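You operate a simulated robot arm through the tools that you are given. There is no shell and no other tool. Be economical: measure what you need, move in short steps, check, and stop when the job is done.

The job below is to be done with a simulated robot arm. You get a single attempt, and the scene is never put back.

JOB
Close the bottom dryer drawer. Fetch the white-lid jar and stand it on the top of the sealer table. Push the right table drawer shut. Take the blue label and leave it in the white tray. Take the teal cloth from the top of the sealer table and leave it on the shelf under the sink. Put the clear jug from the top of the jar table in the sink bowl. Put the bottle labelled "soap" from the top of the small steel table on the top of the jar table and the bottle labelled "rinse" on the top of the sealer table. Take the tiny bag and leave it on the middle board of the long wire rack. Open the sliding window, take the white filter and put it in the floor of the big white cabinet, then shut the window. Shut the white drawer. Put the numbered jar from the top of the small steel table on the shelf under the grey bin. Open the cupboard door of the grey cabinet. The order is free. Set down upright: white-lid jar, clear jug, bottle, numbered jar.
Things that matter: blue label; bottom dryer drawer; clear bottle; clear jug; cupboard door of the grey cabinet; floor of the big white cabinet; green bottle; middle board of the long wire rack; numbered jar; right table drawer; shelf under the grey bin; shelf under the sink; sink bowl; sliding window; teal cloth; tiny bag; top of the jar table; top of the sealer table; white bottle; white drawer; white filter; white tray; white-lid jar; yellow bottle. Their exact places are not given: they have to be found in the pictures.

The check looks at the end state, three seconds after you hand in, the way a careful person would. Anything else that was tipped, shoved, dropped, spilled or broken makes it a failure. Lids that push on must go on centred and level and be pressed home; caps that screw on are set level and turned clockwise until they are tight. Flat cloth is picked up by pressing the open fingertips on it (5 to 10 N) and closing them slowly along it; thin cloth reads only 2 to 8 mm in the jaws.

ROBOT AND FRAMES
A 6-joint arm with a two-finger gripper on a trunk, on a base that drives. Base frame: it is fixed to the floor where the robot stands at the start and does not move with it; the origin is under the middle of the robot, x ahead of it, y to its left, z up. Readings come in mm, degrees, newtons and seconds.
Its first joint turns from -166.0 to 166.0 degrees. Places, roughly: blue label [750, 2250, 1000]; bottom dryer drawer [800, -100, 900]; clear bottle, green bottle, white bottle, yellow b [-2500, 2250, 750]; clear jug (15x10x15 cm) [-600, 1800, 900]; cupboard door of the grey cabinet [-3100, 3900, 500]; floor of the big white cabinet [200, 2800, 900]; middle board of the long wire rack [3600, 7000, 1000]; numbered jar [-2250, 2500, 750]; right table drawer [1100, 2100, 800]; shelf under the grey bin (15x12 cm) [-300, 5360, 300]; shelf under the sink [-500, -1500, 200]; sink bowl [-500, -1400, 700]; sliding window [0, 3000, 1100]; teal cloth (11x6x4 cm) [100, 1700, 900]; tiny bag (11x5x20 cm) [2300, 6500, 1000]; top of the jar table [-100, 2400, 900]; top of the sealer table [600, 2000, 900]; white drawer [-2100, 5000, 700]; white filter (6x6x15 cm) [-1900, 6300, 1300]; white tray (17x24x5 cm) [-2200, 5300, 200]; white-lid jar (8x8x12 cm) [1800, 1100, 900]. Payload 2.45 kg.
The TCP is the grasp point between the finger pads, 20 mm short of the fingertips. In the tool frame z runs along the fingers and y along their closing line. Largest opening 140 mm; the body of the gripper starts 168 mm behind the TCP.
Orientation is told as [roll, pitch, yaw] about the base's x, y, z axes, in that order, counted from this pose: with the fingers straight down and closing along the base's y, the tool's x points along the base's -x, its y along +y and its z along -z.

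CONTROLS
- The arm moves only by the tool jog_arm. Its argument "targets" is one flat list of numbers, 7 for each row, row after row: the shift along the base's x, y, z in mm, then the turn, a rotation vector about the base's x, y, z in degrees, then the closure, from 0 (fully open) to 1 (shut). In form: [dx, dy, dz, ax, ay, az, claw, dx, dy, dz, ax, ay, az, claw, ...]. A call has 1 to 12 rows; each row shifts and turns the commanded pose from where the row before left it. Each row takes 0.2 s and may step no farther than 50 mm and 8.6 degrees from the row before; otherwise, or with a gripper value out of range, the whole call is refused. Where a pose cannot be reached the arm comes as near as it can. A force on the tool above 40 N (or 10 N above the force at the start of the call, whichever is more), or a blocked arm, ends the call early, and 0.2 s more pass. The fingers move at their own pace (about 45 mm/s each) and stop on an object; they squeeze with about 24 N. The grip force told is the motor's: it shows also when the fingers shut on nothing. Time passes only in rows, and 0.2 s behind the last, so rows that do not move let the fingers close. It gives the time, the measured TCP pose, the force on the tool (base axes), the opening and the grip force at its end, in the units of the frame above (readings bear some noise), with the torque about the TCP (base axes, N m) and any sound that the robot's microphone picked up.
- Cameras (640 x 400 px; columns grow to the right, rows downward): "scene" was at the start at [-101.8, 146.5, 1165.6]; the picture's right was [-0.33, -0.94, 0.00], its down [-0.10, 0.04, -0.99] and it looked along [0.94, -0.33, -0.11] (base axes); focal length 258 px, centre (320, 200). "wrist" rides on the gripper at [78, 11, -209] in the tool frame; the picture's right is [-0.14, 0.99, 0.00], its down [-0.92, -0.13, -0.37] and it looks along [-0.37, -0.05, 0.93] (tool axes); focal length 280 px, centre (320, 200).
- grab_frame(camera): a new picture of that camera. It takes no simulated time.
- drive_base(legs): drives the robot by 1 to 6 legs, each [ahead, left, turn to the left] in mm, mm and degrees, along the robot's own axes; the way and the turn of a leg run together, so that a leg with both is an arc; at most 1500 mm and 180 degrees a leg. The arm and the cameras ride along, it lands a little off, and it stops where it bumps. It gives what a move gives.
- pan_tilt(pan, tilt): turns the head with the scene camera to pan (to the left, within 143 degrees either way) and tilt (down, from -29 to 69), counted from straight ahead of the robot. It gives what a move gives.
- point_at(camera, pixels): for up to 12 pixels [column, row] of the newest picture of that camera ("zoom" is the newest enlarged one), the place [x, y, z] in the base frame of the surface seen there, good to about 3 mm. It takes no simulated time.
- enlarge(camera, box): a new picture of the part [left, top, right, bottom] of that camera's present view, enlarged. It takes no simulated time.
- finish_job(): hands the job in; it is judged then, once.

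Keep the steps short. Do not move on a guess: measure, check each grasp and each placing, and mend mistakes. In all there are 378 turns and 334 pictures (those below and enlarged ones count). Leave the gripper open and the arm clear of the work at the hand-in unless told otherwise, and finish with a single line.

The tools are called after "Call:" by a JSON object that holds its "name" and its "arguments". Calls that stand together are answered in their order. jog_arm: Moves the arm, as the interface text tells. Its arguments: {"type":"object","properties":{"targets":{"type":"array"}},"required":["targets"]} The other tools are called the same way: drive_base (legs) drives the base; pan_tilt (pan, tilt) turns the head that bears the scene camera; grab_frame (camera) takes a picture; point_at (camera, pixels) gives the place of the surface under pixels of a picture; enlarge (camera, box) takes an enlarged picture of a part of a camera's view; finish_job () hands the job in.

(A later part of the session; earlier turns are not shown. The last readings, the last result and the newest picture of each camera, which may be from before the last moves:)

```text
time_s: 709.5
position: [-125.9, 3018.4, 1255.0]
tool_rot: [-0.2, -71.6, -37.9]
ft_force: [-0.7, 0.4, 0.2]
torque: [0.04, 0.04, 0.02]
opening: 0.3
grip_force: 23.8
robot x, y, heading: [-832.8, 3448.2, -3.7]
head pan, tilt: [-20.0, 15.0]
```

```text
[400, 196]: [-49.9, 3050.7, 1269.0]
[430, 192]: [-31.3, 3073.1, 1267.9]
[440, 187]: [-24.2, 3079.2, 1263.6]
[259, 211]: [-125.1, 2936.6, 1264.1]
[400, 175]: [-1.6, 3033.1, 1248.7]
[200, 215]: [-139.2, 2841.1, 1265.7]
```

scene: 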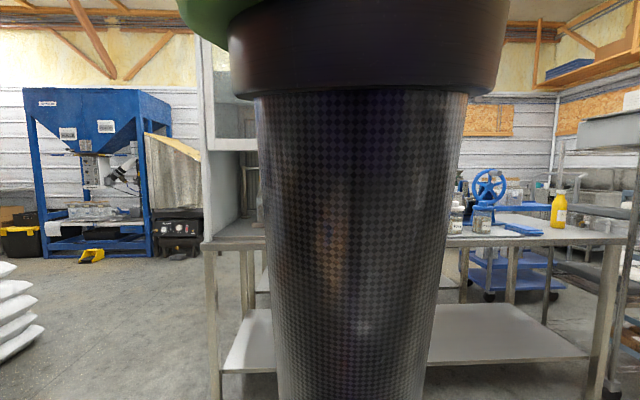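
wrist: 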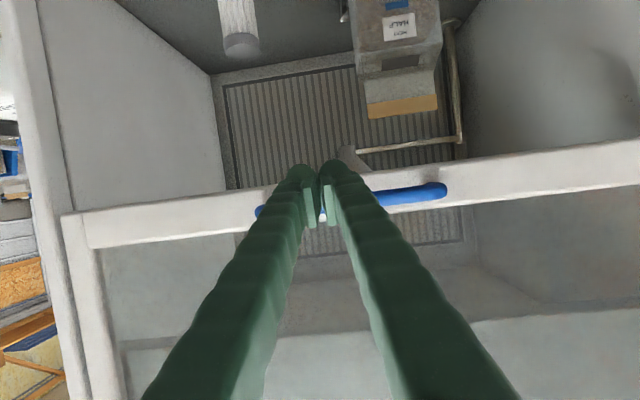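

The bar is at z≈1268. I'll rise to z 1322, move over it and press down.

Call:
{"name": "jog_arm", "arguments": {"targets": [0, 0, 34, 0, 0, 0, 1, 0, 0, 34, 0, 0, 0, 1, 34, -25, 0, 0, 0, 0, 1, 0, 0, 0, 0, 0, 0, 1]}}

Call:
{"name": "grab_frame", "arguments": {"camera": "wrist"}}

```text
time_s: 710.5
position: [-92.3, 2993.5, 1322.8]
tool_rot: [-0.1, -71.7, -38.0]
ft_force: [0.1, -0.3, -0.2]
torque: [0.0, -0.03, 0.03]
opening: 0.0
grip_force: 23.7
robot x, y, heading: [-838.3, 3447.0, -3.9]
head pan, tilt: [-20.0, 15.0]
```

```text
113 pictures are left
```

wrist: 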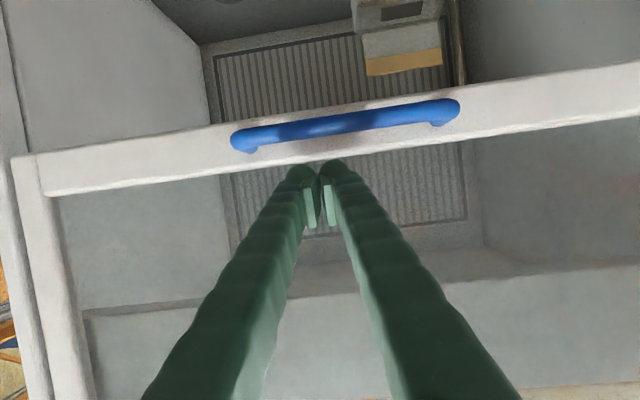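

The fingers are above the bar. I'll press down in steps.

Call:
{"name": "jog_arm", "arguments": {"targets": [0, 0, -20, 0, 0, 0, 1, 0, 0, -20, 0, 0, 0, 1, 0, 0, -20, 0, 0, 0, 1, 0, 0, -20, 0, 0, 0, 1, 0, 0, -20, 0, 0, 0, 1, 0, 0, -20, 0, 0, 0, 1]}}

Call:
{"name": "grab_frame", "arguments": {"camera": "wrist"}}

```text
time_s: 711.9
position: [-88.6, 2995.9, 1203.6]
tool_rot: [-0.1, -71.7, -38.0]
ft_force: [-0.4, 0.6, 1.4]
torque: [0.05, -0.03, -0.02]
opening: 0.0
grip_force: 24.6
robot x, y, heading: [-831.3, 3445.7, -3.9]
head pan, tilt: [-20.0, 15.0]
```

```text
112 pictures are left
```

wrist: 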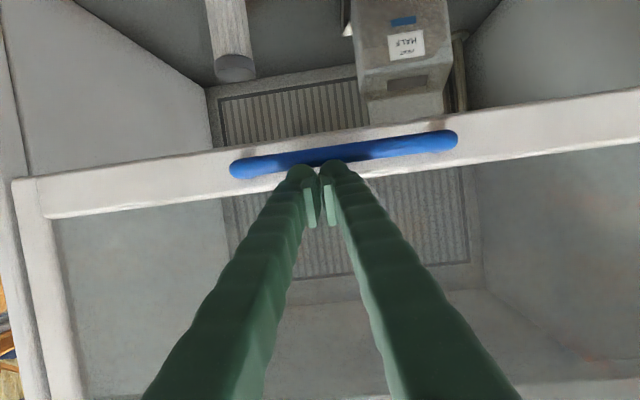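

The sash follows down. I'll keep pressing.

Call:
{"name": "jog_arm", "arguments": {"targets": [0, 0, -25, 0, 0, 0, 1, 0, 0, -25, 0, 0, 0, 1, 0, 0, -25, 0, 0, 0, 1, 0, 0, -25, 0, 0, 0, 1, 0, 0, -25, 0, 0, 0, 1, 0, 0, -25, 0, 0, 0, 1, 0, 0, -25, 0, 0, 0, 1, 0, 0, -25, 0, 0, 0, 1, 0, 0, -25, 0, 0, 0, 1]}}

Call:
{"name": "jog_arm", "arguments": {"targets": [0, 0, -15, 0, 0, 0, 1, 0, 0, -10, 0, 0, 0, 1, 0, 0, -8, 0, 0, 0, 1, 0, 0, -6, 0, 0, 0, 1, 0, 0, -5, 0, 0, 0, 1, 0, 0, -4, 0, 0, 0, 1, 0, 0, -4, 0, 0, 0, 1, 0, 0, -4, 0, 0, 0, 1, 0, 0, -4, 0, 0, 0, 1]}}

Call:
{"name": "grab_frame", "arguments": {"camera": "wrist"}}

```text
time_s: 713.9
position: [-88.4, 2995.9, 980.0]
tool_rot: [0.0, -71.7, -37.9]
ft_force: [-1.3, 0.0, 1.4]
torque: [0.02, 0.01, -0.02]
opening: 0.0
grip_force: 24.2
robot x, y, heading: [-833.9, 3447.4, -3.9]
head pan, tilt: [-20.0, 15.0]
```

```text
time_s: 715.8
position: [-88.8, 2994.3, 925.3]
tool_rot: [-0.1, -72.1, -38.0]
ft_force: [-8.7, 4.2, 21.9]
torque: [0.07, 0.06, 0.07]
opening: 6.2
grip_force: 29.4
robot x, y, heading: [-836.4, 3448.0, -3.9]
head pan, tilt: [-20.0, 15.0]
stopped in row 9: the force on the tool passed its limit at 47 N (the readings are from after the stop); the commanded pose is now the measured one
```

```text
111 pictures are left
```

wrist: 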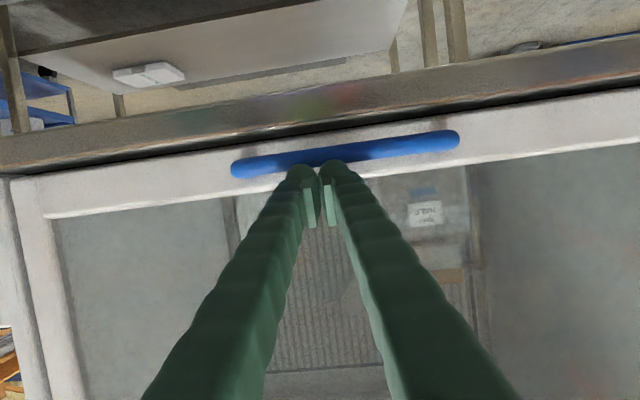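

The window is down against its stop. I'll back off, lower the hand and verify the bar's height.

Call:
{"name": "jog_arm", "arguments": {"targets": [0, 0, 5, 0, 0, 0, 1, -32, 23.5, 5, 0, 0, 0, 1, -20, 14.5, 40, 0, 0, 0, 1, 0, 0, 45, 0, 0, 0, 1]}}

Call:
{"name": "grab_frame", "arguments": {"camera": "wrist"}}

Call:
{"name": "point_at", "arguments": {"camera": "wrist", "pixels": [[350, 110], [400, 100], [300, 120], [350, 90], [350, 130]]}}

```text
time_s: 716.8
position: [-138.4, 3032.1, 1017.8]
tool_rot: [-0.1, -71.9, -37.9]
ft_force: [-0.8, -0.2, -0.2]
torque: [0.01, -0.01, -0.01]
opening: 0.0
grip_force: 29.2
robot x, y, heading: [-831.9, 3448.3, -3.9]
head pan, tilt: [-20.0, 15.0]
```

```text
110 pictures are left
```

wrist: 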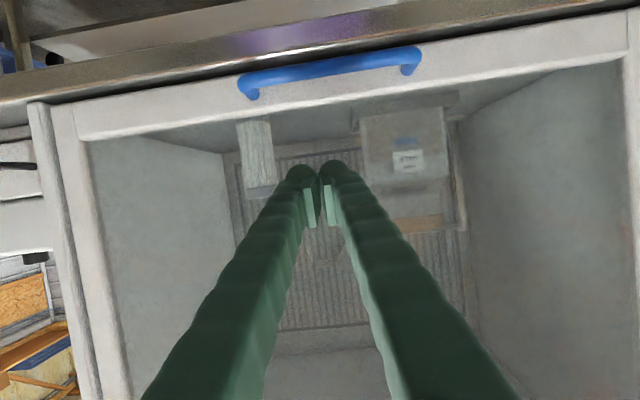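

```text
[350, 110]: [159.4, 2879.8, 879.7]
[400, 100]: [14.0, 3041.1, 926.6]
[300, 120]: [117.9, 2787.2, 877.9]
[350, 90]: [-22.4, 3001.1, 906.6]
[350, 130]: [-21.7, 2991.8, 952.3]
```

Call:
{"name": "point_at", "arguments": {"camera": "wrist", "pixels": [[330, 68], [370, 62], [290, 76], [330, 85]]}}

```text
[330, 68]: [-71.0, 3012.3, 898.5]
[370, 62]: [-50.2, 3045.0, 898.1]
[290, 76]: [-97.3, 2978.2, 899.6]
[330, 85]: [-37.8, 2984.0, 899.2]
```

The bar is back at z≈898, so the window is shut. The last item is the tiny bag; I'll drive out of the aisle, untilt and go along the cross passage.

Call:
{"name": "drive_base", "arguments": {"legs": [[447, 725, 0]]}}

Call:
{"name": "jog_arm", "arguments": {"targets": [0, 0, 15, 4.7, 6.47, 0, 0.5, 0, 0, 15, 4.7, 6.47, 0, 0.5, 0, 0, 15, 4.7, 6.47, 0, 0.3, 0, 0, 15, 4.7, 6.47, 0, 0, 0, 0, 15, 4.7, 6.47, 0, 0, 0, 0, 15, 4.7, 6.47, 0, 0, 0, 0, 15, 4.7, 6.47, 0, 0, 0, 0, 10, 4.7, 6.47, 0, 0, 0, 0, 10, 4.7, 6.47, 0, 0]}}

Call:
{"name": "drive_base", "arguments": {"legs": [[1143, -718, 0], [1143, -718, 0]]}}

Call:
{"name": "pan_tilt", "arguments": {"pan": 60, "tilt": 10}}

Call:
{"name": "grab_frame", "arguments": {"camera": "scene"}}

```text
time_s: 721.3
position: [355.1, 3710.1, 1017.9]
tool_rot: [-0.1, -71.9, -38.4]
ft_force: [0.6, -0.4, 0.3]
torque: [0.01, 0.01, 0.04]
opening: 0.0
grip_force: 29.2
robot x, y, heading: [-334.9, 4128.2, -4.4]
head pan, tilt: [-20.0, 15.0]
```

```text
time_s: 723.3
position: [353.6, 3711.2, 1144.0]
tool_rot: [-2.4, 0.2, -36.7]
ft_force: [-0.5, 1.1, -0.5]
torque: [-0.07, -0.11, 0.0]
opening: 140.3
grip_force: 0.0
robot x, y, heading: [-335.4, 4130.9, -4.4]
head pan, tilt: [-20.0, 15.0]
```

```text
time_s: 736.4
position: [2518.4, 2107.7, 1143.5]
tool_rot: [-2.3, 0.0, -36.7]
ft_force: [0.2, 0.9, 0.1]
torque: [0.0, 0.0, 0.03]
opening: 140.0
grip_force: 0.1
robot x, y, heading: [1828.2, 2524.5, -4.5]
head pan, tilt: [-20.0, 15.0]
```

```text
time_s: 737.9
position: [2518.2, 2107.7, 1144.1]
tool_rot: [-2.3, 0.0, -36.8]
ft_force: [0.8, 0.9, 0.3]
torque: [-0.04, -0.02, -0.02]
opening: 140.0
grip_force: 0.0
robot x, y, heading: [1831.4, 2526.0, -4.0]
head pan, tilt: [60.0, 10.0]
```

```text
109 pictures are left
```

scene: 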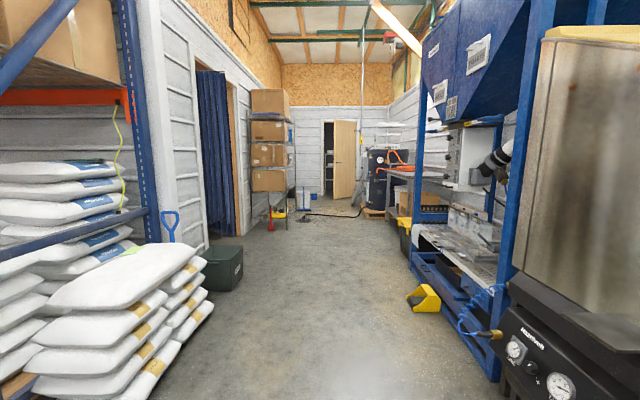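

The corridor runs on beyond. I'll measure the wire rack, the curtain doorway and the wall to place the targets.

Call:
{"name": "point_at", "arguments": {"camera": "scene", "pixels": [[270, 155], [285, 190], [235, 180], [205, 150], [190, 150], [300, 200], [340, 170], [240, 230], [225, 270], [330, 210], [425, 295], [268, 205]]}}

Call:
{"name": "enlarge", "arguments": {"camera": "scene", "box": [180, 60, 420, 240]}}

```text
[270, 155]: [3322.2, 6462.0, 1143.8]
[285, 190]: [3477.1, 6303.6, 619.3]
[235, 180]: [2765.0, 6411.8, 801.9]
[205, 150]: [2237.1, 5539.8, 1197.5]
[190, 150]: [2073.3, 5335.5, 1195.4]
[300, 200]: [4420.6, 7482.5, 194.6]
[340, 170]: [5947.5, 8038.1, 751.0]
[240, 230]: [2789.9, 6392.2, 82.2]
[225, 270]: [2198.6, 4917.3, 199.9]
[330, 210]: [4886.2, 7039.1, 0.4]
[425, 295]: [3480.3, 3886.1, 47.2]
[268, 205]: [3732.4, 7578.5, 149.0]
```

```text
2.22 times, centred on (300, 150) of scene
```

zoom: 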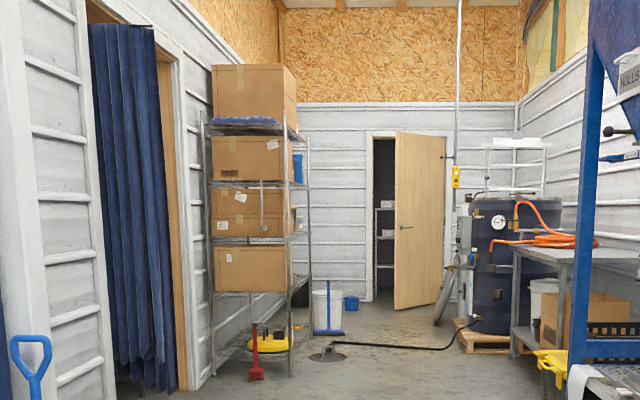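

The tiny bag must be behind the curtain doorway, and the long rack stands along the corridor wall. I'll step back from the roaster, turn the arm up the corridor and drive along it.

Call:
{"name": "drive_base", "arguments": {"legs": [[-382, 239, 0], [0, 0, 85], [1247, -636, 0], [1100, -560, 0]]}}

Call:
{"name": "pan_tilt", "arguments": {"pan": 40, "tilt": 12}}

Call:
{"name": "grab_frame", "arguments": {"camera": "scene"}}

Call:
{"name": "pan_tilt", "arguments": {"pan": -20, "tilt": 12}}

Call:
{"name": "grab_frame", "arguments": {"camera": "scene"}}

```text
time_s: 756.6
position: [3483.0, 5571.2, 1143.2]
tool_rot: [-2.3, 0.0, 49.1]
ft_force: [0.9, -0.1, -0.8]
torque: [0.0, -0.02, 0.01]
opening: 140.1
grip_force: 0.1
robot x, y, heading: [3017.8, 4916.1, 81.7]
head pan, tilt: [60.0, 10.0]
```

```text
time_s: 757.4
position: [3482.6, 5570.8, 1143.4]
tool_rot: [-2.2, 0.0, 49.1]
ft_force: [0.5, 0.0, 0.7]
torque: [0.0, -0.03, 0.03]
opening: 140.0
grip_force: 0.0
robot x, y, heading: [3016.0, 4912.4, 81.6]
head pan, tilt: [40.0, 12.0]
```

```text
107 pictures are left
```

scene: 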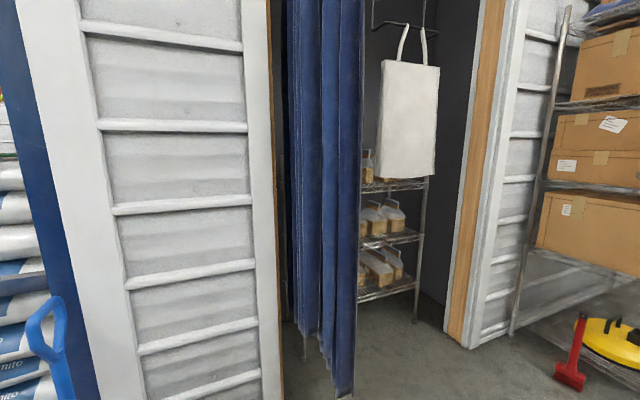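

```text
time_s: 758.7
position: [3482.8, 5570.8, 1143.2]
tool_rot: [-2.3, 0.0, 49.1]
ft_force: [0.3, -0.2, 0.3]
torque: [-0.03, -0.01, 0.01]
opening: 139.8
grip_force: 0.1
robot x, y, heading: [3018.6, 4917.0, 81.5]
head pan, tilt: [-20.0, 12.0]
```

```text
106 pictures are left
```

scene: 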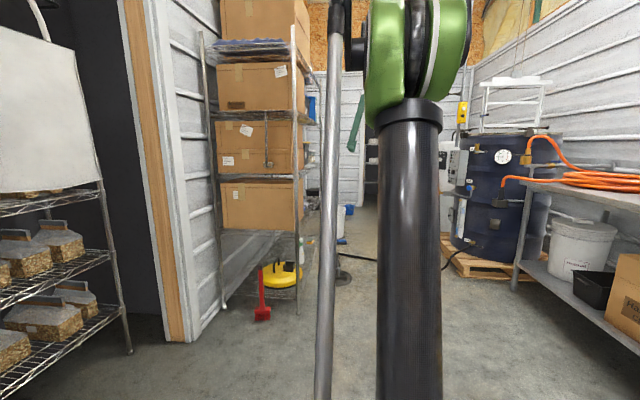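

The doorway shows a small wire rack with bags and a hanging tote. I'll zoom in there.

Call:
{"name": "pan_tilt", "arguments": {"pan": 40, "tilt": 15}}

Call:
{"name": "enlarge", "arguments": {"camera": "scene", "box": [330, 0, 510, 320]}}

Call:
{"name": "enlarge", "arguments": {"camera": "scene", "box": [350, 110, 440, 300]}}

```text
time_s: 760.0
position: [3482.6, 5570.9, 1142.5]
tool_rot: [-2.3, 0.1, 49.0]
ft_force: [0.4, -0.1, 0.4]
torque: [0.0, -0.04, 0.0]
opening: 140.1
grip_force: 0.1
robot x, y, heading: [3019.2, 4914.5, 81.5]
head pan, tilt: [40.0, 15.0]
```

```text
1.25 times, centred on (420, 160) of scene
```

zoom: 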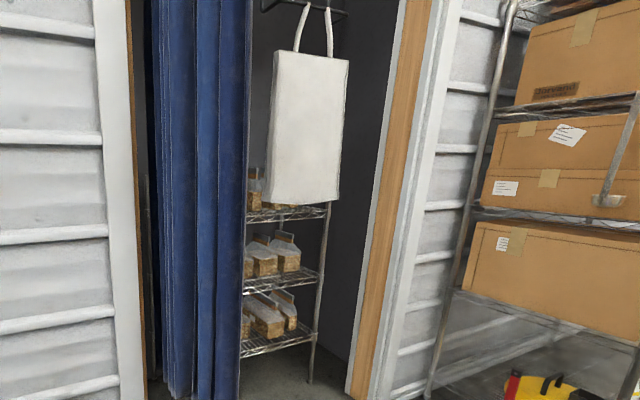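

```text
2.11 times, centred on (395, 205) of scene
```

zoom: 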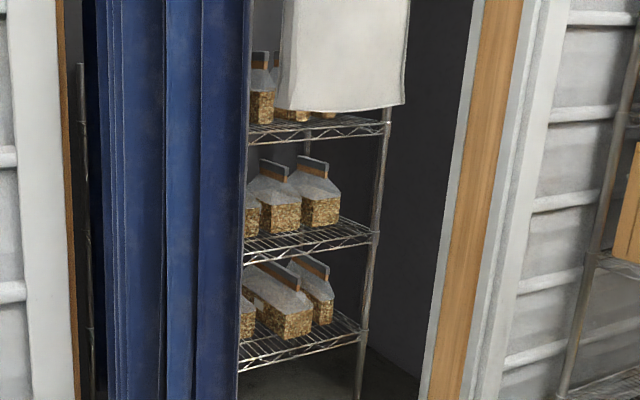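

Call:
{"name": "point_at", "arguments": {"camera": "zoom", "pixels": [[262, 95], [262, 110], [345, 60], [345, 100], [320, 130], [275, 200], [320, 205], [385, 130], [300, 310], [440, 250], [195, 200], [100, 200]]}}

```text
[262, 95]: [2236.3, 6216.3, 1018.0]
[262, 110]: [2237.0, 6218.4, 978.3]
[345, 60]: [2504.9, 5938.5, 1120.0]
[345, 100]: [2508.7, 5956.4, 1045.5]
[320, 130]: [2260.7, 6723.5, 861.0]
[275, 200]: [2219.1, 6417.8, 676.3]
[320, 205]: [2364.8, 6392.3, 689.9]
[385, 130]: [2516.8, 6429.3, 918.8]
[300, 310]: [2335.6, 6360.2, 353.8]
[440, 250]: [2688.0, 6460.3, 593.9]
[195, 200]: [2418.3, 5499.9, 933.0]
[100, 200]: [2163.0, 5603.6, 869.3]
```

The tote hides part of the top board. I'll drive level with the doorway and look straight in.

Call:
{"name": "drive_base", "arguments": {"legs": [[845, -214, 0]]}}

Call:
{"name": "pan_tilt", "arguments": {"pan": 75, "tilt": 12}}

Call:
{"name": "grab_frame", "arguments": {"camera": "scene"}}

Call:
{"name": "pan_tilt", "arguments": {"pan": 20, "tilt": 12}}

Call:
{"name": "grab_frame", "arguments": {"camera": "scene"}}

```text
time_s: 764.6
position: [3814.4, 6367.4, 1142.7]
tool_rot: [-2.2, -0.1, 49.3]
ft_force: [-0.4, -0.3, 0.5]
torque: [0.01, -0.01, 0.03]
opening: 140.3
grip_force: 0.0
robot x, y, heading: [3353.7, 5708.7, 81.6]
head pan, tilt: [40.0, 15.0]
```

```text
time_s: 765.6
position: [3815.3, 6369.0, 1143.4]
tool_rot: [-2.2, 0.1, 49.4]
ft_force: [0.0, 0.5, 0.2]
torque: [0.02, 0.01, 0.01]
opening: 140.0
grip_force: 0.1
robot x, y, heading: [3351.4, 5708.6, 81.7]
head pan, tilt: [75.0, 12.0]
```

```text
103 pictures are left
```

scene: 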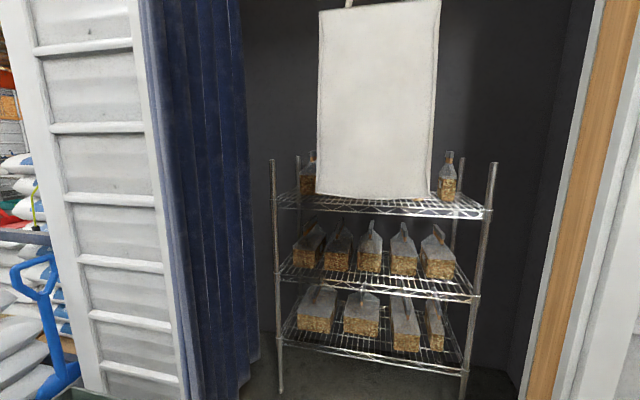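

```text
time_s: 766.9
position: [3815.5, 6367.0, 1143.6]
tool_rot: [-2.3, 0.0, 49.4]
ft_force: [0.3, 1.0, 0.2]
torque: [-0.02, -0.03, 0.0]
opening: 140.2
grip_force: 0.0
robot x, y, heading: [3351.9, 5710.0, 81.6]
head pan, tilt: [20.0, 12.0]
```

```text
102 pictures are left
```

scene: 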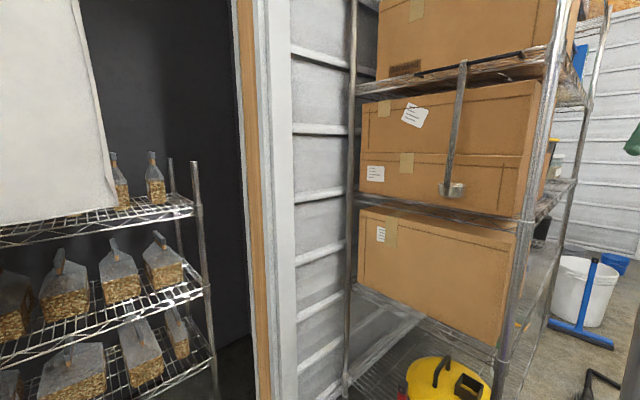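

Small bags stand on the top board behind the tote. I'll zoom into this view and measure.

Call:
{"name": "enlarge", "arguments": {"camera": "scene", "box": [60, 130, 220, 240]}}

Call:
{"name": "point_at", "arguments": {"camera": "zoom", "pixels": [[380, 250], [380, 180], [245, 240], [245, 180], [360, 270], [410, 265], [560, 200], [540, 310], [380, 300], [180, 200]]}}

Call:
{"name": "pan_tilt", "arguments": {"pan": 75, "tilt": 12}}

Call:
{"name": "enlarge", "arguments": {"camera": "scene", "box": [260, 130, 520, 300]}}

```text
3.64 times, centred on (140, 185) of scene
```

zoom: 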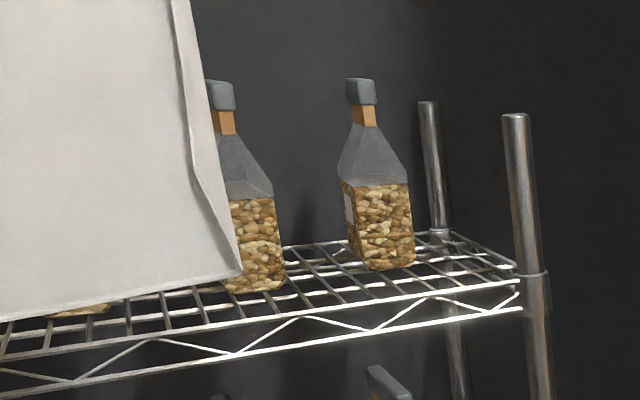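

```text
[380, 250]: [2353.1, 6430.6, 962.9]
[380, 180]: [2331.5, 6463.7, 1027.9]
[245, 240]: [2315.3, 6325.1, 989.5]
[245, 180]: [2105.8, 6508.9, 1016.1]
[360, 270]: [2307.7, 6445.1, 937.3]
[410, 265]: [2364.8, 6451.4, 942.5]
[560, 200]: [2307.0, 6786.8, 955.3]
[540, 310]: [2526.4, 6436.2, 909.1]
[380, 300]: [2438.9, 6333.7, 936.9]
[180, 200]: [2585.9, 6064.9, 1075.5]
```

```text
time_s: 768.1
position: [3814.8, 6368.7, 1142.4]
tool_rot: [-2.3, 0.0, 49.3]
ft_force: [0.0, 0.8, 0.5]
torque: [0.01, 0.0, -0.01]
opening: 139.7
grip_force: 0.1
robot x, y, heading: [3353.2, 5712.0, 81.7]
head pan, tilt: [75.0, 12.0]
```

```text
2.35 times, centred on (390, 215) of scene
```

zoom: 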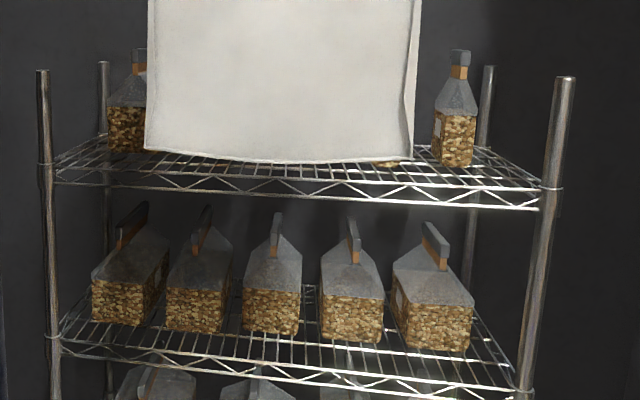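

Several bags share the board, and the rightmost has a small label. I'll look closer at the labels.

Call:
{"name": "enlarge", "arguments": {"camera": "scene", "box": [425, 140, 475, 205]}}

Call:
{"name": "enlarge", "arguments": {"camera": "scene", "box": [285, 135, 345, 205]}}

Call:
{"name": "enlarge", "arguments": {"camera": "scene", "box": [280, 210, 470, 350]}}

```text
6.15 times, centred on (450, 172) of scene
```

zoom: 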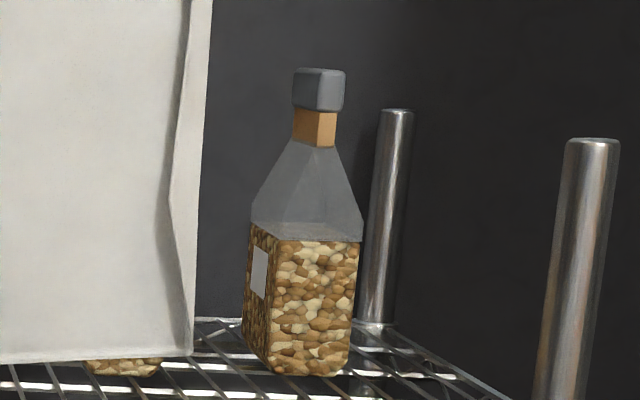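

```text
5.71 times, centred on (315, 170) of scene
```

zoom: 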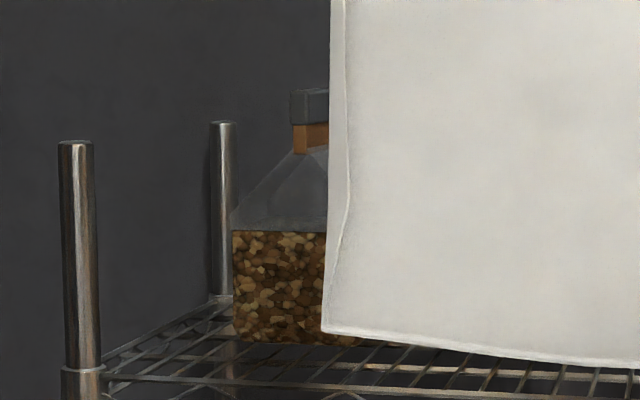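

```text
2.86 times, centred on (375, 280) of scene
```

zoom: 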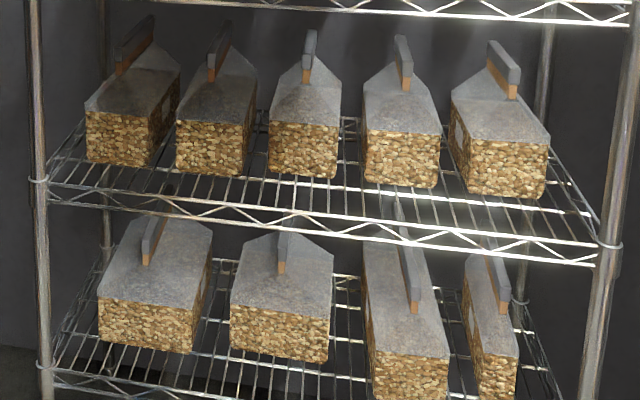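

The rightmost bag is narrow-fronted (about 50 mm) and sits nearest the told place. I'll measure the tote edge, the door frame and that bag to plan the reach.

Call:
{"name": "grab_frame", "arguments": {"camera": "scene"}}

Call:
{"name": "point_at", "arguments": {"camera": "scene", "pixels": [[436, 60], [430, 190], [325, 190], [445, 188], [441, 175], [456, 185], [447, 157], [560, 250], [605, 100], [490, 180], [488, 215], [245, 250]]}}

```text
96 pictures are left
```

scene: 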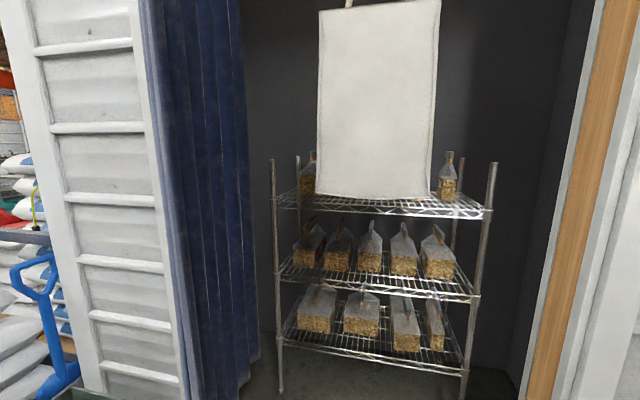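

```text
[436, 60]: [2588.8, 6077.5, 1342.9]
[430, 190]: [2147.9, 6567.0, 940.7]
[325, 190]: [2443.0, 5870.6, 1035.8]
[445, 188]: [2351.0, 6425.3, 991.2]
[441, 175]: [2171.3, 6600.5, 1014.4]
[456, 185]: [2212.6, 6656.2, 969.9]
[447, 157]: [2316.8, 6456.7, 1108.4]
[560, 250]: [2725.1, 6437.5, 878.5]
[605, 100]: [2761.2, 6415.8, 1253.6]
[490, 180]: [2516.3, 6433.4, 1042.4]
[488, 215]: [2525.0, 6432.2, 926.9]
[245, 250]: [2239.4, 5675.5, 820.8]
```

The bag's centre is at about u=-1922, v=6588, with the tote on the left and the rack post on the right. I'll retract and back off before turning, to clear the long rack, then line up with the doorway.

Call:
{"name": "jog_arm", "arguments": {"targets": [-23, -32.8, 0, 0, 0, 0, 0, -23, -32.8, 0, 0, 0, 0, 0, -23, -32.8, 0, 0, 0, 0, 0, -23, -32.8, 0, 0, 0, 0, 0]}}

Call:
{"name": "drive_base", "arguments": {"legs": [[-443, 232, 0], [0, 0, 90], [-231, -439, 0]]}}

Call:
{"name": "pan_tilt", "arguments": {"pan": 0, "tilt": 12}}

Call:
{"name": "grab_frame", "arguments": {"camera": "scene"}}

Call:
{"name": "grab_frame", "arguments": {"camera": "wrist"}}

```text
time_s: 769.1
position: [3725.7, 6236.3, 1144.1]
tool_rot: [-2.2, 0.0, 49.4]
ft_force: [-0.2, -0.3, -0.4]
torque: [-0.1, 0.01, 0.0]
opening: 140.2
grip_force: 0.1
robot x, y, heading: [3357.5, 5704.3, 81.7]
head pan, tilt: [75.0, 12.0]
```

```text
time_s: 778.4
position: [2811.4, 6069.2, 1146.4]
tool_rot: [-2.3, 0.0, 140.2]
ft_force: [1.1, 0.3, -0.3]
torque: [-0.01, 0.0, -0.03]
opening: 140.0
grip_force: 0.1
robot x, y, heading: [3343.4, 5700.6, 172.3]
head pan, tilt: [75.0, 12.0]
```

```text
time_s: 779.9
position: [2811.5, 6069.4, 1145.5]
tool_rot: [-2.3, -0.1, 140.0]
ft_force: [1.2, 0.0, -0.2]
torque: [0.02, -0.03, 0.0]
opening: 140.2
grip_force: 0.0
robot x, y, heading: [3341.6, 5701.8, 172.8]
head pan, tilt: [0.0, 12.0]
```

```text
95 pictures are left
```

scene: 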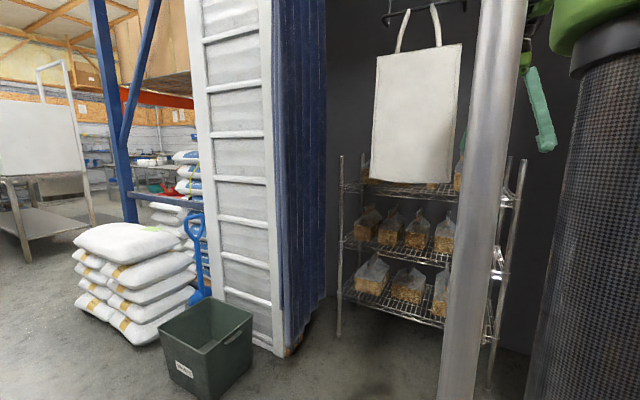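

```text
94 pictures are left
```

wrist: 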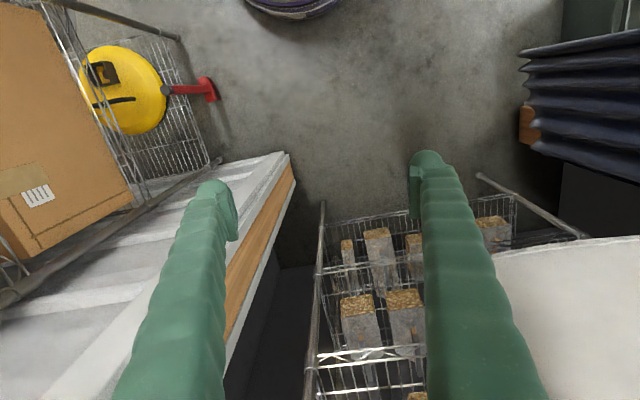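

The doorway is ahead, and the tote is on the right in the wrist view. I'll narrow the fingers, move 25 mm away from the tote, and drive forward to bring the arm through the doorway.

Call:
{"name": "jog_arm", "arguments": {"targets": [0, 0, 0, 1.5, -1.8, 3, 0.36, 0, 0, 0, 0, 0, 0, 0.36]}}

Call:
{"name": "drive_base", "arguments": {"legs": [[0, -24, 0], [260, -150, 0]]}}

Call:
{"name": "grab_frame", "arguments": {"camera": "wrist"}}

```text
time_s: 780.5
position: [2812.2, 6068.3, 1145.7]
tool_rot: [-4.6, 0.6, 143.0]
ft_force: [-0.8, 0.3, 0.8]
torque: [0.01, 0.02, 0.01]
opening: 89.5
grip_force: 0.1
robot x, y, heading: [3344.1, 5700.6, 172.2]
head pan, tilt: [0.0, 12.0]
```

```text
time_s: 782.9
position: [2572.4, 6272.2, 1145.4]
tool_rot: [-4.6, 0.5, 143.3]
ft_force: [0.1, -0.1, -1.0]
torque: [-0.02, -0.01, 0.02]
opening: 89.8
grip_force: 0.0
robot x, y, heading: [3107.8, 5910.5, 172.5]
head pan, tilt: [0.0, 12.0]
```

```text
93 pictures are left
```

wrist: 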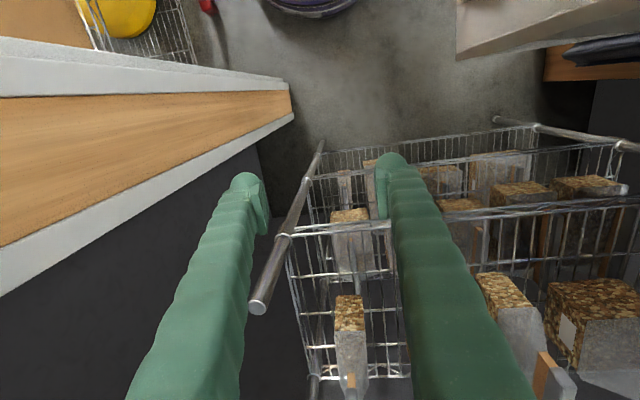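

The narrow bag at (352,340) is clearly the smallest on the top board. I'll level the tool and measure it.

Call:
{"name": "point_at", "arguments": {"camera": "wrist", "pixels": [[349, 310], [338, 310], [361, 310], [349, 297], [350, 385], [352, 350], [262, 300], [290, 237], [480, 285], [505, 300]]}}

Call:
{"name": "jog_arm", "arguments": {"targets": [0, 0, 0, -3, 3.6, 0, 0.36, 0, 0, 0, 0, 0, 0, 0.36]}}

Call:
{"name": "enlarge", "arguments": {"camera": "wrist", "box": [240, 240, 480, 400]}}

```text
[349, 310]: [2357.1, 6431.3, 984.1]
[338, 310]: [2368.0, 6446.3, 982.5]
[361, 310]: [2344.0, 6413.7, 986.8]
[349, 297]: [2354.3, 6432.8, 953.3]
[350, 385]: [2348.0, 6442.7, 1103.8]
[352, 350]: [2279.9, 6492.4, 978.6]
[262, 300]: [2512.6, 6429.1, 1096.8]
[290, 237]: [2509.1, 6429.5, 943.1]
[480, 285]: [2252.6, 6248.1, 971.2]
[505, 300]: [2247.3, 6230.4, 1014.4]
```

```text
time_s: 783.5
position: [2571.7, 6271.0, 1145.8]
tool_rot: [0.0, -0.6, 143.4]
ft_force: [0.2, 0.7, 0.9]
torque: [-0.01, -0.02, -0.03]
opening: 89.6
grip_force: 0.1
robot x, y, heading: [3102.9, 5908.7, 172.8]
head pan, tilt: [0.0, 12.0]
```

```text
2.50 times, centred on (360, 320) of wrist
```

zoom: 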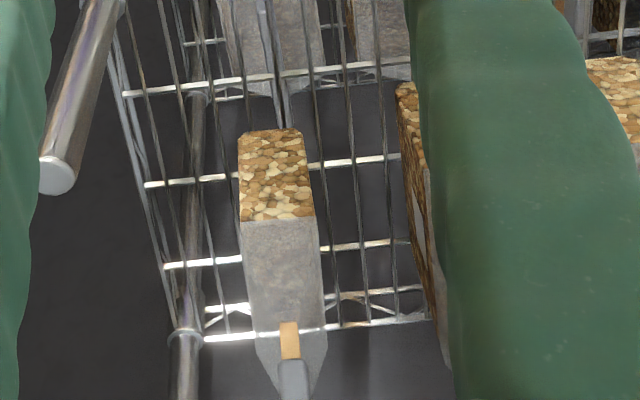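

The bag's front face is at u=-1874, v=6588, 50 mm wide, and the post top is at z 1097. I'll narrow the fingers to 72 mm, then tilt 45° while moving forward above the board.

Call:
{"name": "jog_arm", "arguments": {"targets": [0, 2, 0, 0, 0, 0, 0.48, -26, 19, -10, 4.41, 6.07, 0, 0.48, -26, 19, -10, 4.41, 6.07, 0, 0.48, -26, 19, -10, 4.41, 6.07, 0, 0.48, -26, 19, -10, 4.41, 6.07, 0, 0.48, -26, 19, -10, 4.41, 6.07, 0, 0.48, -20, 14.5, -10, 4.41, 6.07, 0, 0.48, 0, 0, 0, 0, 0, 0, 0.48]}}

Call:
{"name": "grab_frame", "arguments": {"camera": "wrist"}}

```text
time_s: 785.3
position: [2423.0, 6384.2, 1086.9]
tool_rot: [0.7, -45.7, 143.1]
ft_force: [-0.2, -0.1, -1.3]
torque: [-0.03, 0.02, 0.01]
opening: 73.0
grip_force: 0.1
robot x, y, heading: [3105.5, 5912.1, 172.9]
head pan, tilt: [0.0, 12.0]
```

```text
91 pictures are left
```

wrist: 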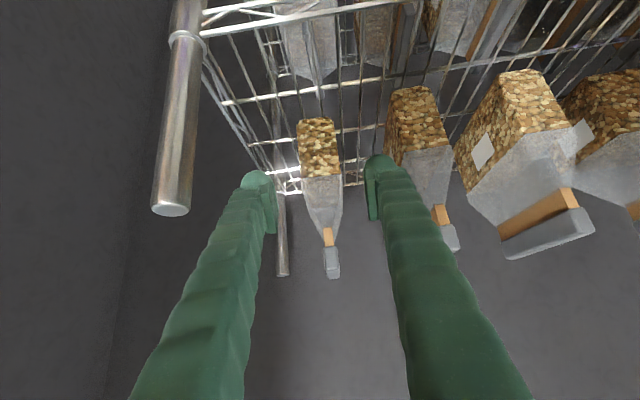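

The leftmost bag is the tiniest of the row. I'll measure it again.

Call:
{"name": "point_at", "arguments": {"camera": "wrist", "pixels": [[320, 155], [302, 150], [338, 155], [315, 122], [325, 200], [330, 255], [397, 150], [410, 110]]}}

```text
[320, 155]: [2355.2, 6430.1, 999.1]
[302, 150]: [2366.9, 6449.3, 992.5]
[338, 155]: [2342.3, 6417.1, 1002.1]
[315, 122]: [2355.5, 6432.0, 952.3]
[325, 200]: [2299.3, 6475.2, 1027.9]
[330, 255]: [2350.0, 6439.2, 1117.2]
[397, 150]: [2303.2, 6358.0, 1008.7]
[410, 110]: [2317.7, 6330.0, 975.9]
```

I'll move 29 mm forward, then slide along the tool axis so the fingers straddle the bag.

Call:
{"name": "jog_arm", "arguments": {"targets": [-23.5, 16, 0, 0, 0, 0, 0.48, -27.5, 20, -34, 0, 0, 0, 0.48, -14, 10, -17, 0, 0, 0, 0.48, 0, 0, 0, 0, 0, 0, 0.48]}}

Call:
{"name": "grab_frame", "arguments": {"camera": "wrist"}}

```text
time_s: 786.3
position: [2355.5, 6430.8, 1033.5]
tool_rot: [0.5, -45.6, 143.1]
ft_force: [0.3, 1.0, 0.0]
torque: [-0.02, 0.01, 0.03]
opening: 72.5
grip_force: 0.1
robot x, y, heading: [3106.6, 5904.4, 172.9]
head pan, tilt: [0.0, 12.0]
```

```text
90 pictures are left
```

wrist: 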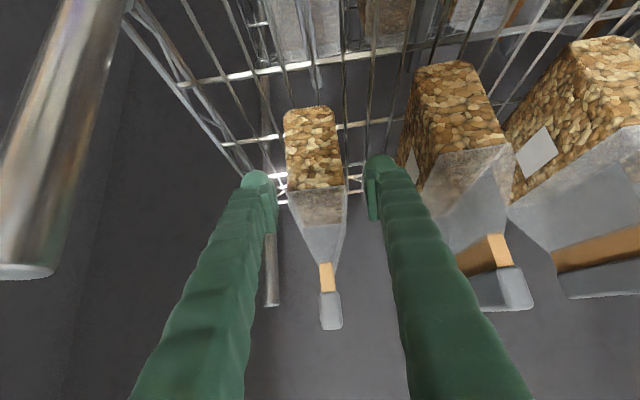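

It is centred. I'll continue down and close.

Call:
{"name": "jog_arm", "arguments": {"targets": [-19.5, 14.5, -24, 0, 0, 0, 0.48, -19.5, 14.5, -24, 0, 0, 0, 0.48, 0, 0, 0, 0, 0, 0, 0.6, 0, 0, 0, 0, 0, 0, 0.75, 0, 0, 0, 0, 0, 0, 0.85, 0, 0, 0, 0, 0, 0, 0.85]}}

Call:
{"name": "grab_frame", "arguments": {"camera": "wrist"}}

```text
time_s: 787.7
position: [2317.0, 6459.5, 986.3]
tool_rot: [0.5, -45.6, 143.0]
ft_force: [-0.4, -0.8, 0.5]
torque: [0.01, 0.01, 0.03]
opening: 47.0
grip_force: 23.4
robot x, y, heading: [3103.0, 5906.6, 172.8]
head pan, tilt: [0.0, 12.0]
```

```text
89 pictures are left
```

wrist: 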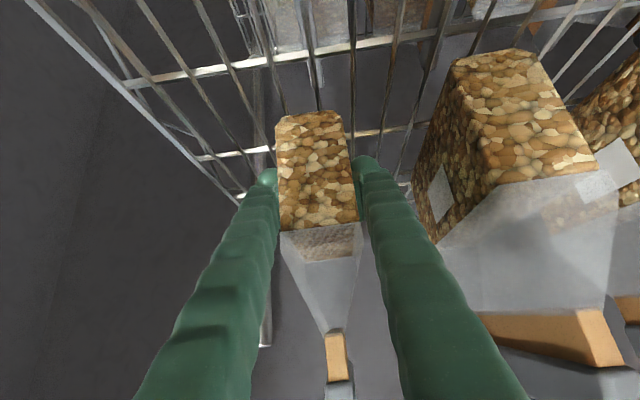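

The bag is gripped at 47 mm. I'll lift it above the post tops.

Call:
{"name": "jog_arm", "arguments": {"targets": [0, 0, 15, 0, 0, 0, 0.85, 0, 0, 35, 0, 0, 0, 0.85, 0, 0, 40, 0, 0, 0, 0.85, 0, 0, 40, 0, 0, 0, 0.85, 0, 0, 40, 0, 0, 0, 0.85, 0, 0, 20, 0, 0, 0, 0.85]}}

Call:
{"name": "grab_frame", "arguments": {"camera": "wrist"}}

```text
time_s: 789.1
position: [2318.6, 6459.4, 1177.8]
tool_rot: [0.5, -45.6, 143.0]
ft_force: [0.5, 0.7, -2.8]
torque: [0.02, 0.0, -0.03]
opening: 46.8
grip_force: 24.0
robot x, y, heading: [3103.7, 5908.3, 172.6]
head pan, tilt: [0.0, 12.0]
```

```text
88 pictures are left
```

wrist: 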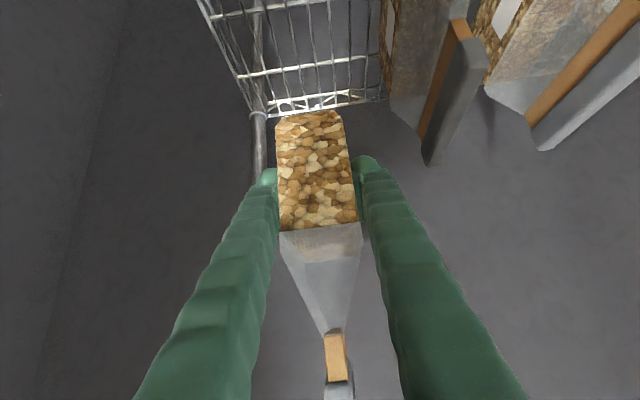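

The bag is held upright. I'll drive straight back out of the doorway, then look at the long rack.

Call:
{"name": "drive_base", "arguments": {"legs": [[-526, 285, 0]]}}

Call:
{"name": "pan_tilt", "arguments": {"pan": -50, "tilt": 12}}

Call:
{"name": "grab_frame", "arguments": {"camera": "scene"}}

Call:
{"name": "pan_tilt", "arguments": {"pan": -110, "tilt": 20}}

Call:
{"name": "grab_frame", "arguments": {"camera": "scene"}}

```text
time_s: 792.5
position: [2796.5, 6118.3, 1175.7]
tool_rot: [0.6, -45.6, 142.6]
ft_force: [0.5, 1.1, -1.9]
torque: [-0.02, -0.01, -0.01]
opening: 46.6
grip_force: 23.9
robot x, y, heading: [3580.9, 5560.8, 172.3]
head pan, tilt: [0.0, 12.0]
```

```text
time_s: 793.6
position: [2797.0, 6119.0, 1176.0]
tool_rot: [0.7, -45.6, 142.6]
ft_force: [0.3, 0.2, -2.5]
torque: [0.0, 0.0, 0.04]
opening: 46.9
grip_force: 24.2
robot x, y, heading: [3577.9, 5559.4, 172.3]
head pan, tilt: [-50.0, 12.0]
```

```text
87 pictures are left
```

scene: 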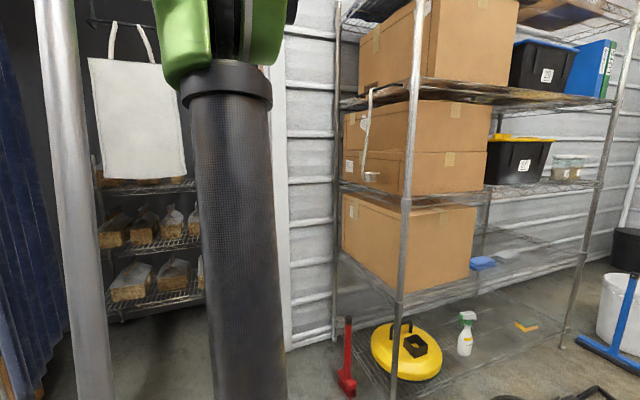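

```text
time_s: 795.0
position: [2796.1, 6117.6, 1175.7]
tool_rot: [0.5, -45.6, 142.6]
ft_force: [-0.7, -0.8, -1.3]
torque: [-0.03, -0.02, 0.0]
opening: 46.8
grip_force: 24.2
robot x, y, heading: [3581.7, 5562.4, 172.2]
head pan, tilt: [-110.0, 20.0]
```

```text
86 pictures are left
```

scene: 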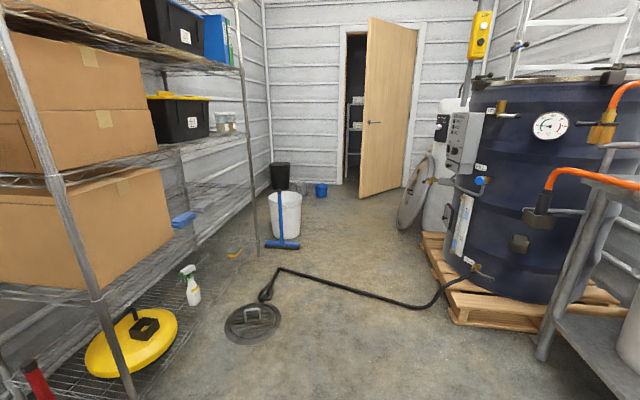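

The rack has several boards. I'll measure the board heights and free room on the middle one (third, with the yellow-lid bin).

Call:
{"name": "pan_tilt", "arguments": {"pan": -60, "tilt": 8}}

Call:
{"name": "grab_frame", "arguments": {"camera": "scene"}}

Call:
{"name": "enlarge", "arguments": {"camera": "scene", "box": [250, 20, 620, 260]}}

```text
time_s: 796.1
position: [2797.1, 6117.6, 1176.9]
tool_rot: [0.6, -45.5, 142.6]
ft_force: [-0.1, -0.1, -3.0]
torque: [0.01, 0.02, 0.0]
opening: 46.7
grip_force: 24.1
robot x, y, heading: [3578.2, 5563.0, 172.3]
head pan, tilt: [-60.0, 8.0]
```

```text
85 pictures are left
```

scene: 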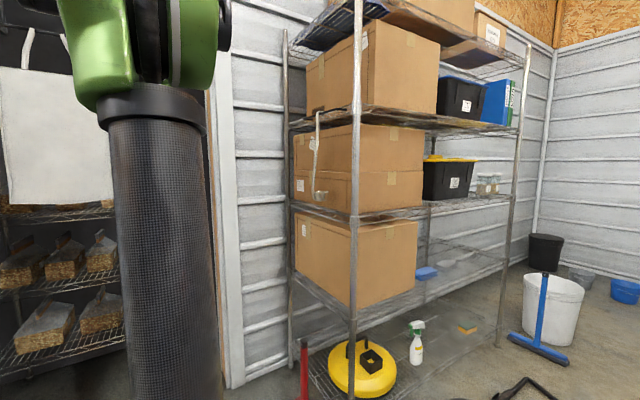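

```text
1.67 times, centred on (435, 140) of scene
```

zoom: 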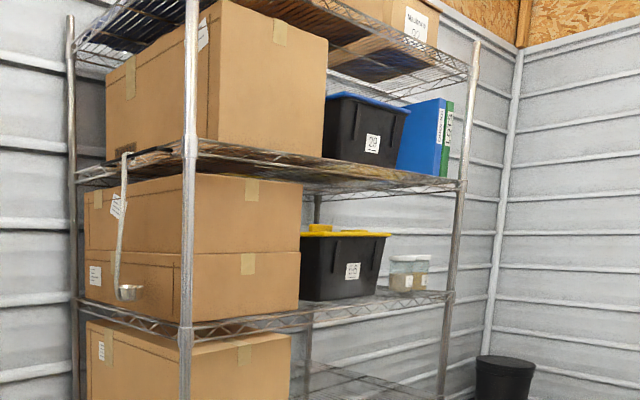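

Call:
{"name": "point_at", "arguments": {"camera": "scene", "pixels": [[460, 203], [420, 210], [505, 195], [470, 128], [380, 305], [440, 270], [452, 195], [488, 187], [350, 380], [400, 220], [515, 130], [490, 208]]}}

```text
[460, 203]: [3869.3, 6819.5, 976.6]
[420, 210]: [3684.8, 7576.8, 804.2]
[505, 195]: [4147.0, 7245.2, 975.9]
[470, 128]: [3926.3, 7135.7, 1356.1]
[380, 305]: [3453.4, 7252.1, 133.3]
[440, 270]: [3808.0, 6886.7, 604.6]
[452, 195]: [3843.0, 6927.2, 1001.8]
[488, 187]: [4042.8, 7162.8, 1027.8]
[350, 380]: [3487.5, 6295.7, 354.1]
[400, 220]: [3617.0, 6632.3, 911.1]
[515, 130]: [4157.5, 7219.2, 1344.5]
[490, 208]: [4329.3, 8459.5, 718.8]
```

The middle board is at z≈976, front edge u≈-890. A hose lies on the floor ahead, so I'll measure it and the barrel before driving.

Call:
{"name": "pan_tilt", "arguments": {"pan": -110, "tilt": 20}}

Call:
{"name": "grab_frame", "arguments": {"camera": "scene"}}

Call:
{"name": "point_at", "arguments": {"camera": "scene", "pixels": [[252, 325], [262, 295], [280, 270], [350, 290], [410, 307], [445, 275], [455, 318], [545, 355], [130, 395], [255, 250], [285, 245], [420, 225]]}}

```text
time_s: 797.3
position: [2797.6, 6119.9, 1177.6]
tool_rot: [0.5, -45.6, 142.5]
ft_force: [-0.2, -0.6, -1.8]
torque: [-0.01, -0.03, 0.0]
opening: 47.0
grip_force: 23.8
robot x, y, heading: [3579.8, 5557.4, 172.1]
head pan, tilt: [-110.0, 20.0]
```

```text
83 pictures are left
```

scene: 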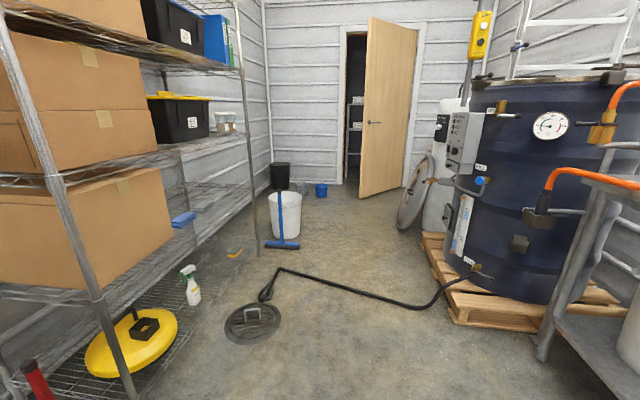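

```text
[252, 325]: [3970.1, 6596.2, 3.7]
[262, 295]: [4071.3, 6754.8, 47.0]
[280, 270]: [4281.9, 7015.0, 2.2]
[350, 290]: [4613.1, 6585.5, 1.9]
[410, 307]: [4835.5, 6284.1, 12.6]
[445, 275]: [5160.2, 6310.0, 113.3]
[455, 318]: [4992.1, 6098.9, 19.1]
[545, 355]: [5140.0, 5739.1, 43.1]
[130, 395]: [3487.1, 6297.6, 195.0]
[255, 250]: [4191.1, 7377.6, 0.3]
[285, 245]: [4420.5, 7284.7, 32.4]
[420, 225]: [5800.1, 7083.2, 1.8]
```

The hose crosses the floor at v≈7900 to 8190, so I'll stay south of it. I'll retract, move away from the rack and drive up to v≈7475 to see the board from the front.

Call:
{"name": "jog_arm", "arguments": {"targets": [32, -23.5, 0, 0, 0, 0, 0.85, 32, -23.5, 0, 0, 0, 0, 0.85]}}

Call:
{"name": "drive_base", "arguments": {"legs": [[-419, 224, 0], [-410, -768, 0]]}}

Call:
{"name": "pan_tilt", "arguments": {"pan": -45, "tilt": 8}}

Call:
{"name": "grab_frame", "arguments": {"camera": "scene"}}

Call:
{"name": "enlarge", "arguments": {"camera": "scene", "box": [200, 120, 520, 320]}}

```text
time_s: 797.9
position: [2860.8, 6073.6, 1176.2]
tool_rot: [0.7, -45.6, 142.6]
ft_force: [-1.0, 1.3, -2.7]
torque: [-0.02, -0.06, 0.01]
opening: 46.9
grip_force: 24.0
robot x, y, heading: [3580.7, 5562.6, 172.4]
head pan, tilt: [-110.0, 20.0]
```

```text
time_s: 804.9
position: [3756.6, 6471.1, 1175.3]
tool_rot: [0.7, -45.6, 143.4]
ft_force: [0.5, -0.3, -2.5]
torque: [-0.01, -0.03, -0.02]
opening: 46.8
grip_force: 24.3
robot x, y, heading: [4481.7, 5971.5, 173.0]
head pan, tilt: [-110.0, 20.0]
```

```text
time_s: 806.3
position: [3756.7, 6470.8, 1176.1]
tool_rot: [0.5, -45.7, 143.5]
ft_force: [-0.6, 0.4, -3.1]
torque: [0.0, 0.01, -0.01]
opening: 46.8
grip_force: 24.0
robot x, y, heading: [4481.1, 5966.6, 173.1]
head pan, tilt: [-45.0, 8.0]
```

```text
82 pictures are left
```

scene: 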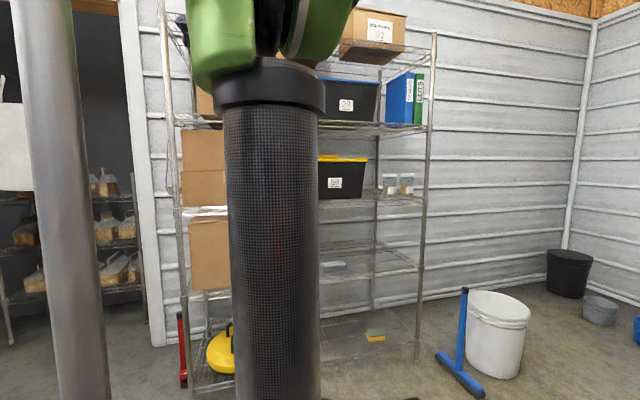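

```text
2.00 times, centred on (360, 220) of scene
```

zoom: 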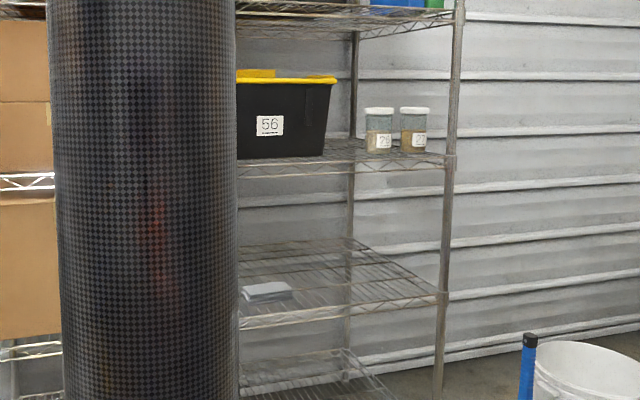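

Call:
{"name": "grab_frame", "arguments": {"camera": "wrist"}}

Call:
{"name": "point_at", "arguments": {"camera": "zoom", "pixels": [[325, 150], [270, 155], [245, 165], [378, 145], [412, 145], [440, 160], [395, 160], [345, 150], [280, 170], [30, 180], [50, 150]]}}

```text
80 pictures are left
```

wrist: 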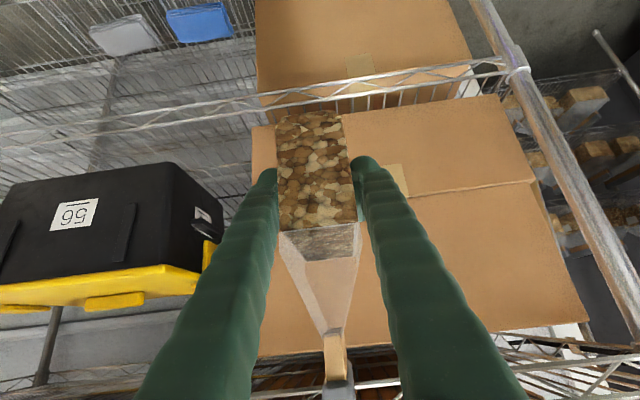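

```text
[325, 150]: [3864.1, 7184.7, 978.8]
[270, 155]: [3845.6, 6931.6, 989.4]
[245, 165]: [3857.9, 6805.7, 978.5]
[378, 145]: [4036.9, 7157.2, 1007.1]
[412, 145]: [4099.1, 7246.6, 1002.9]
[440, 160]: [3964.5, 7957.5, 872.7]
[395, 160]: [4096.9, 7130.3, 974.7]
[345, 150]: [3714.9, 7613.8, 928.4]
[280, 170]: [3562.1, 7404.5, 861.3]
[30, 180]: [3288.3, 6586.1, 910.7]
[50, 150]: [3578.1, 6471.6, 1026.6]
```

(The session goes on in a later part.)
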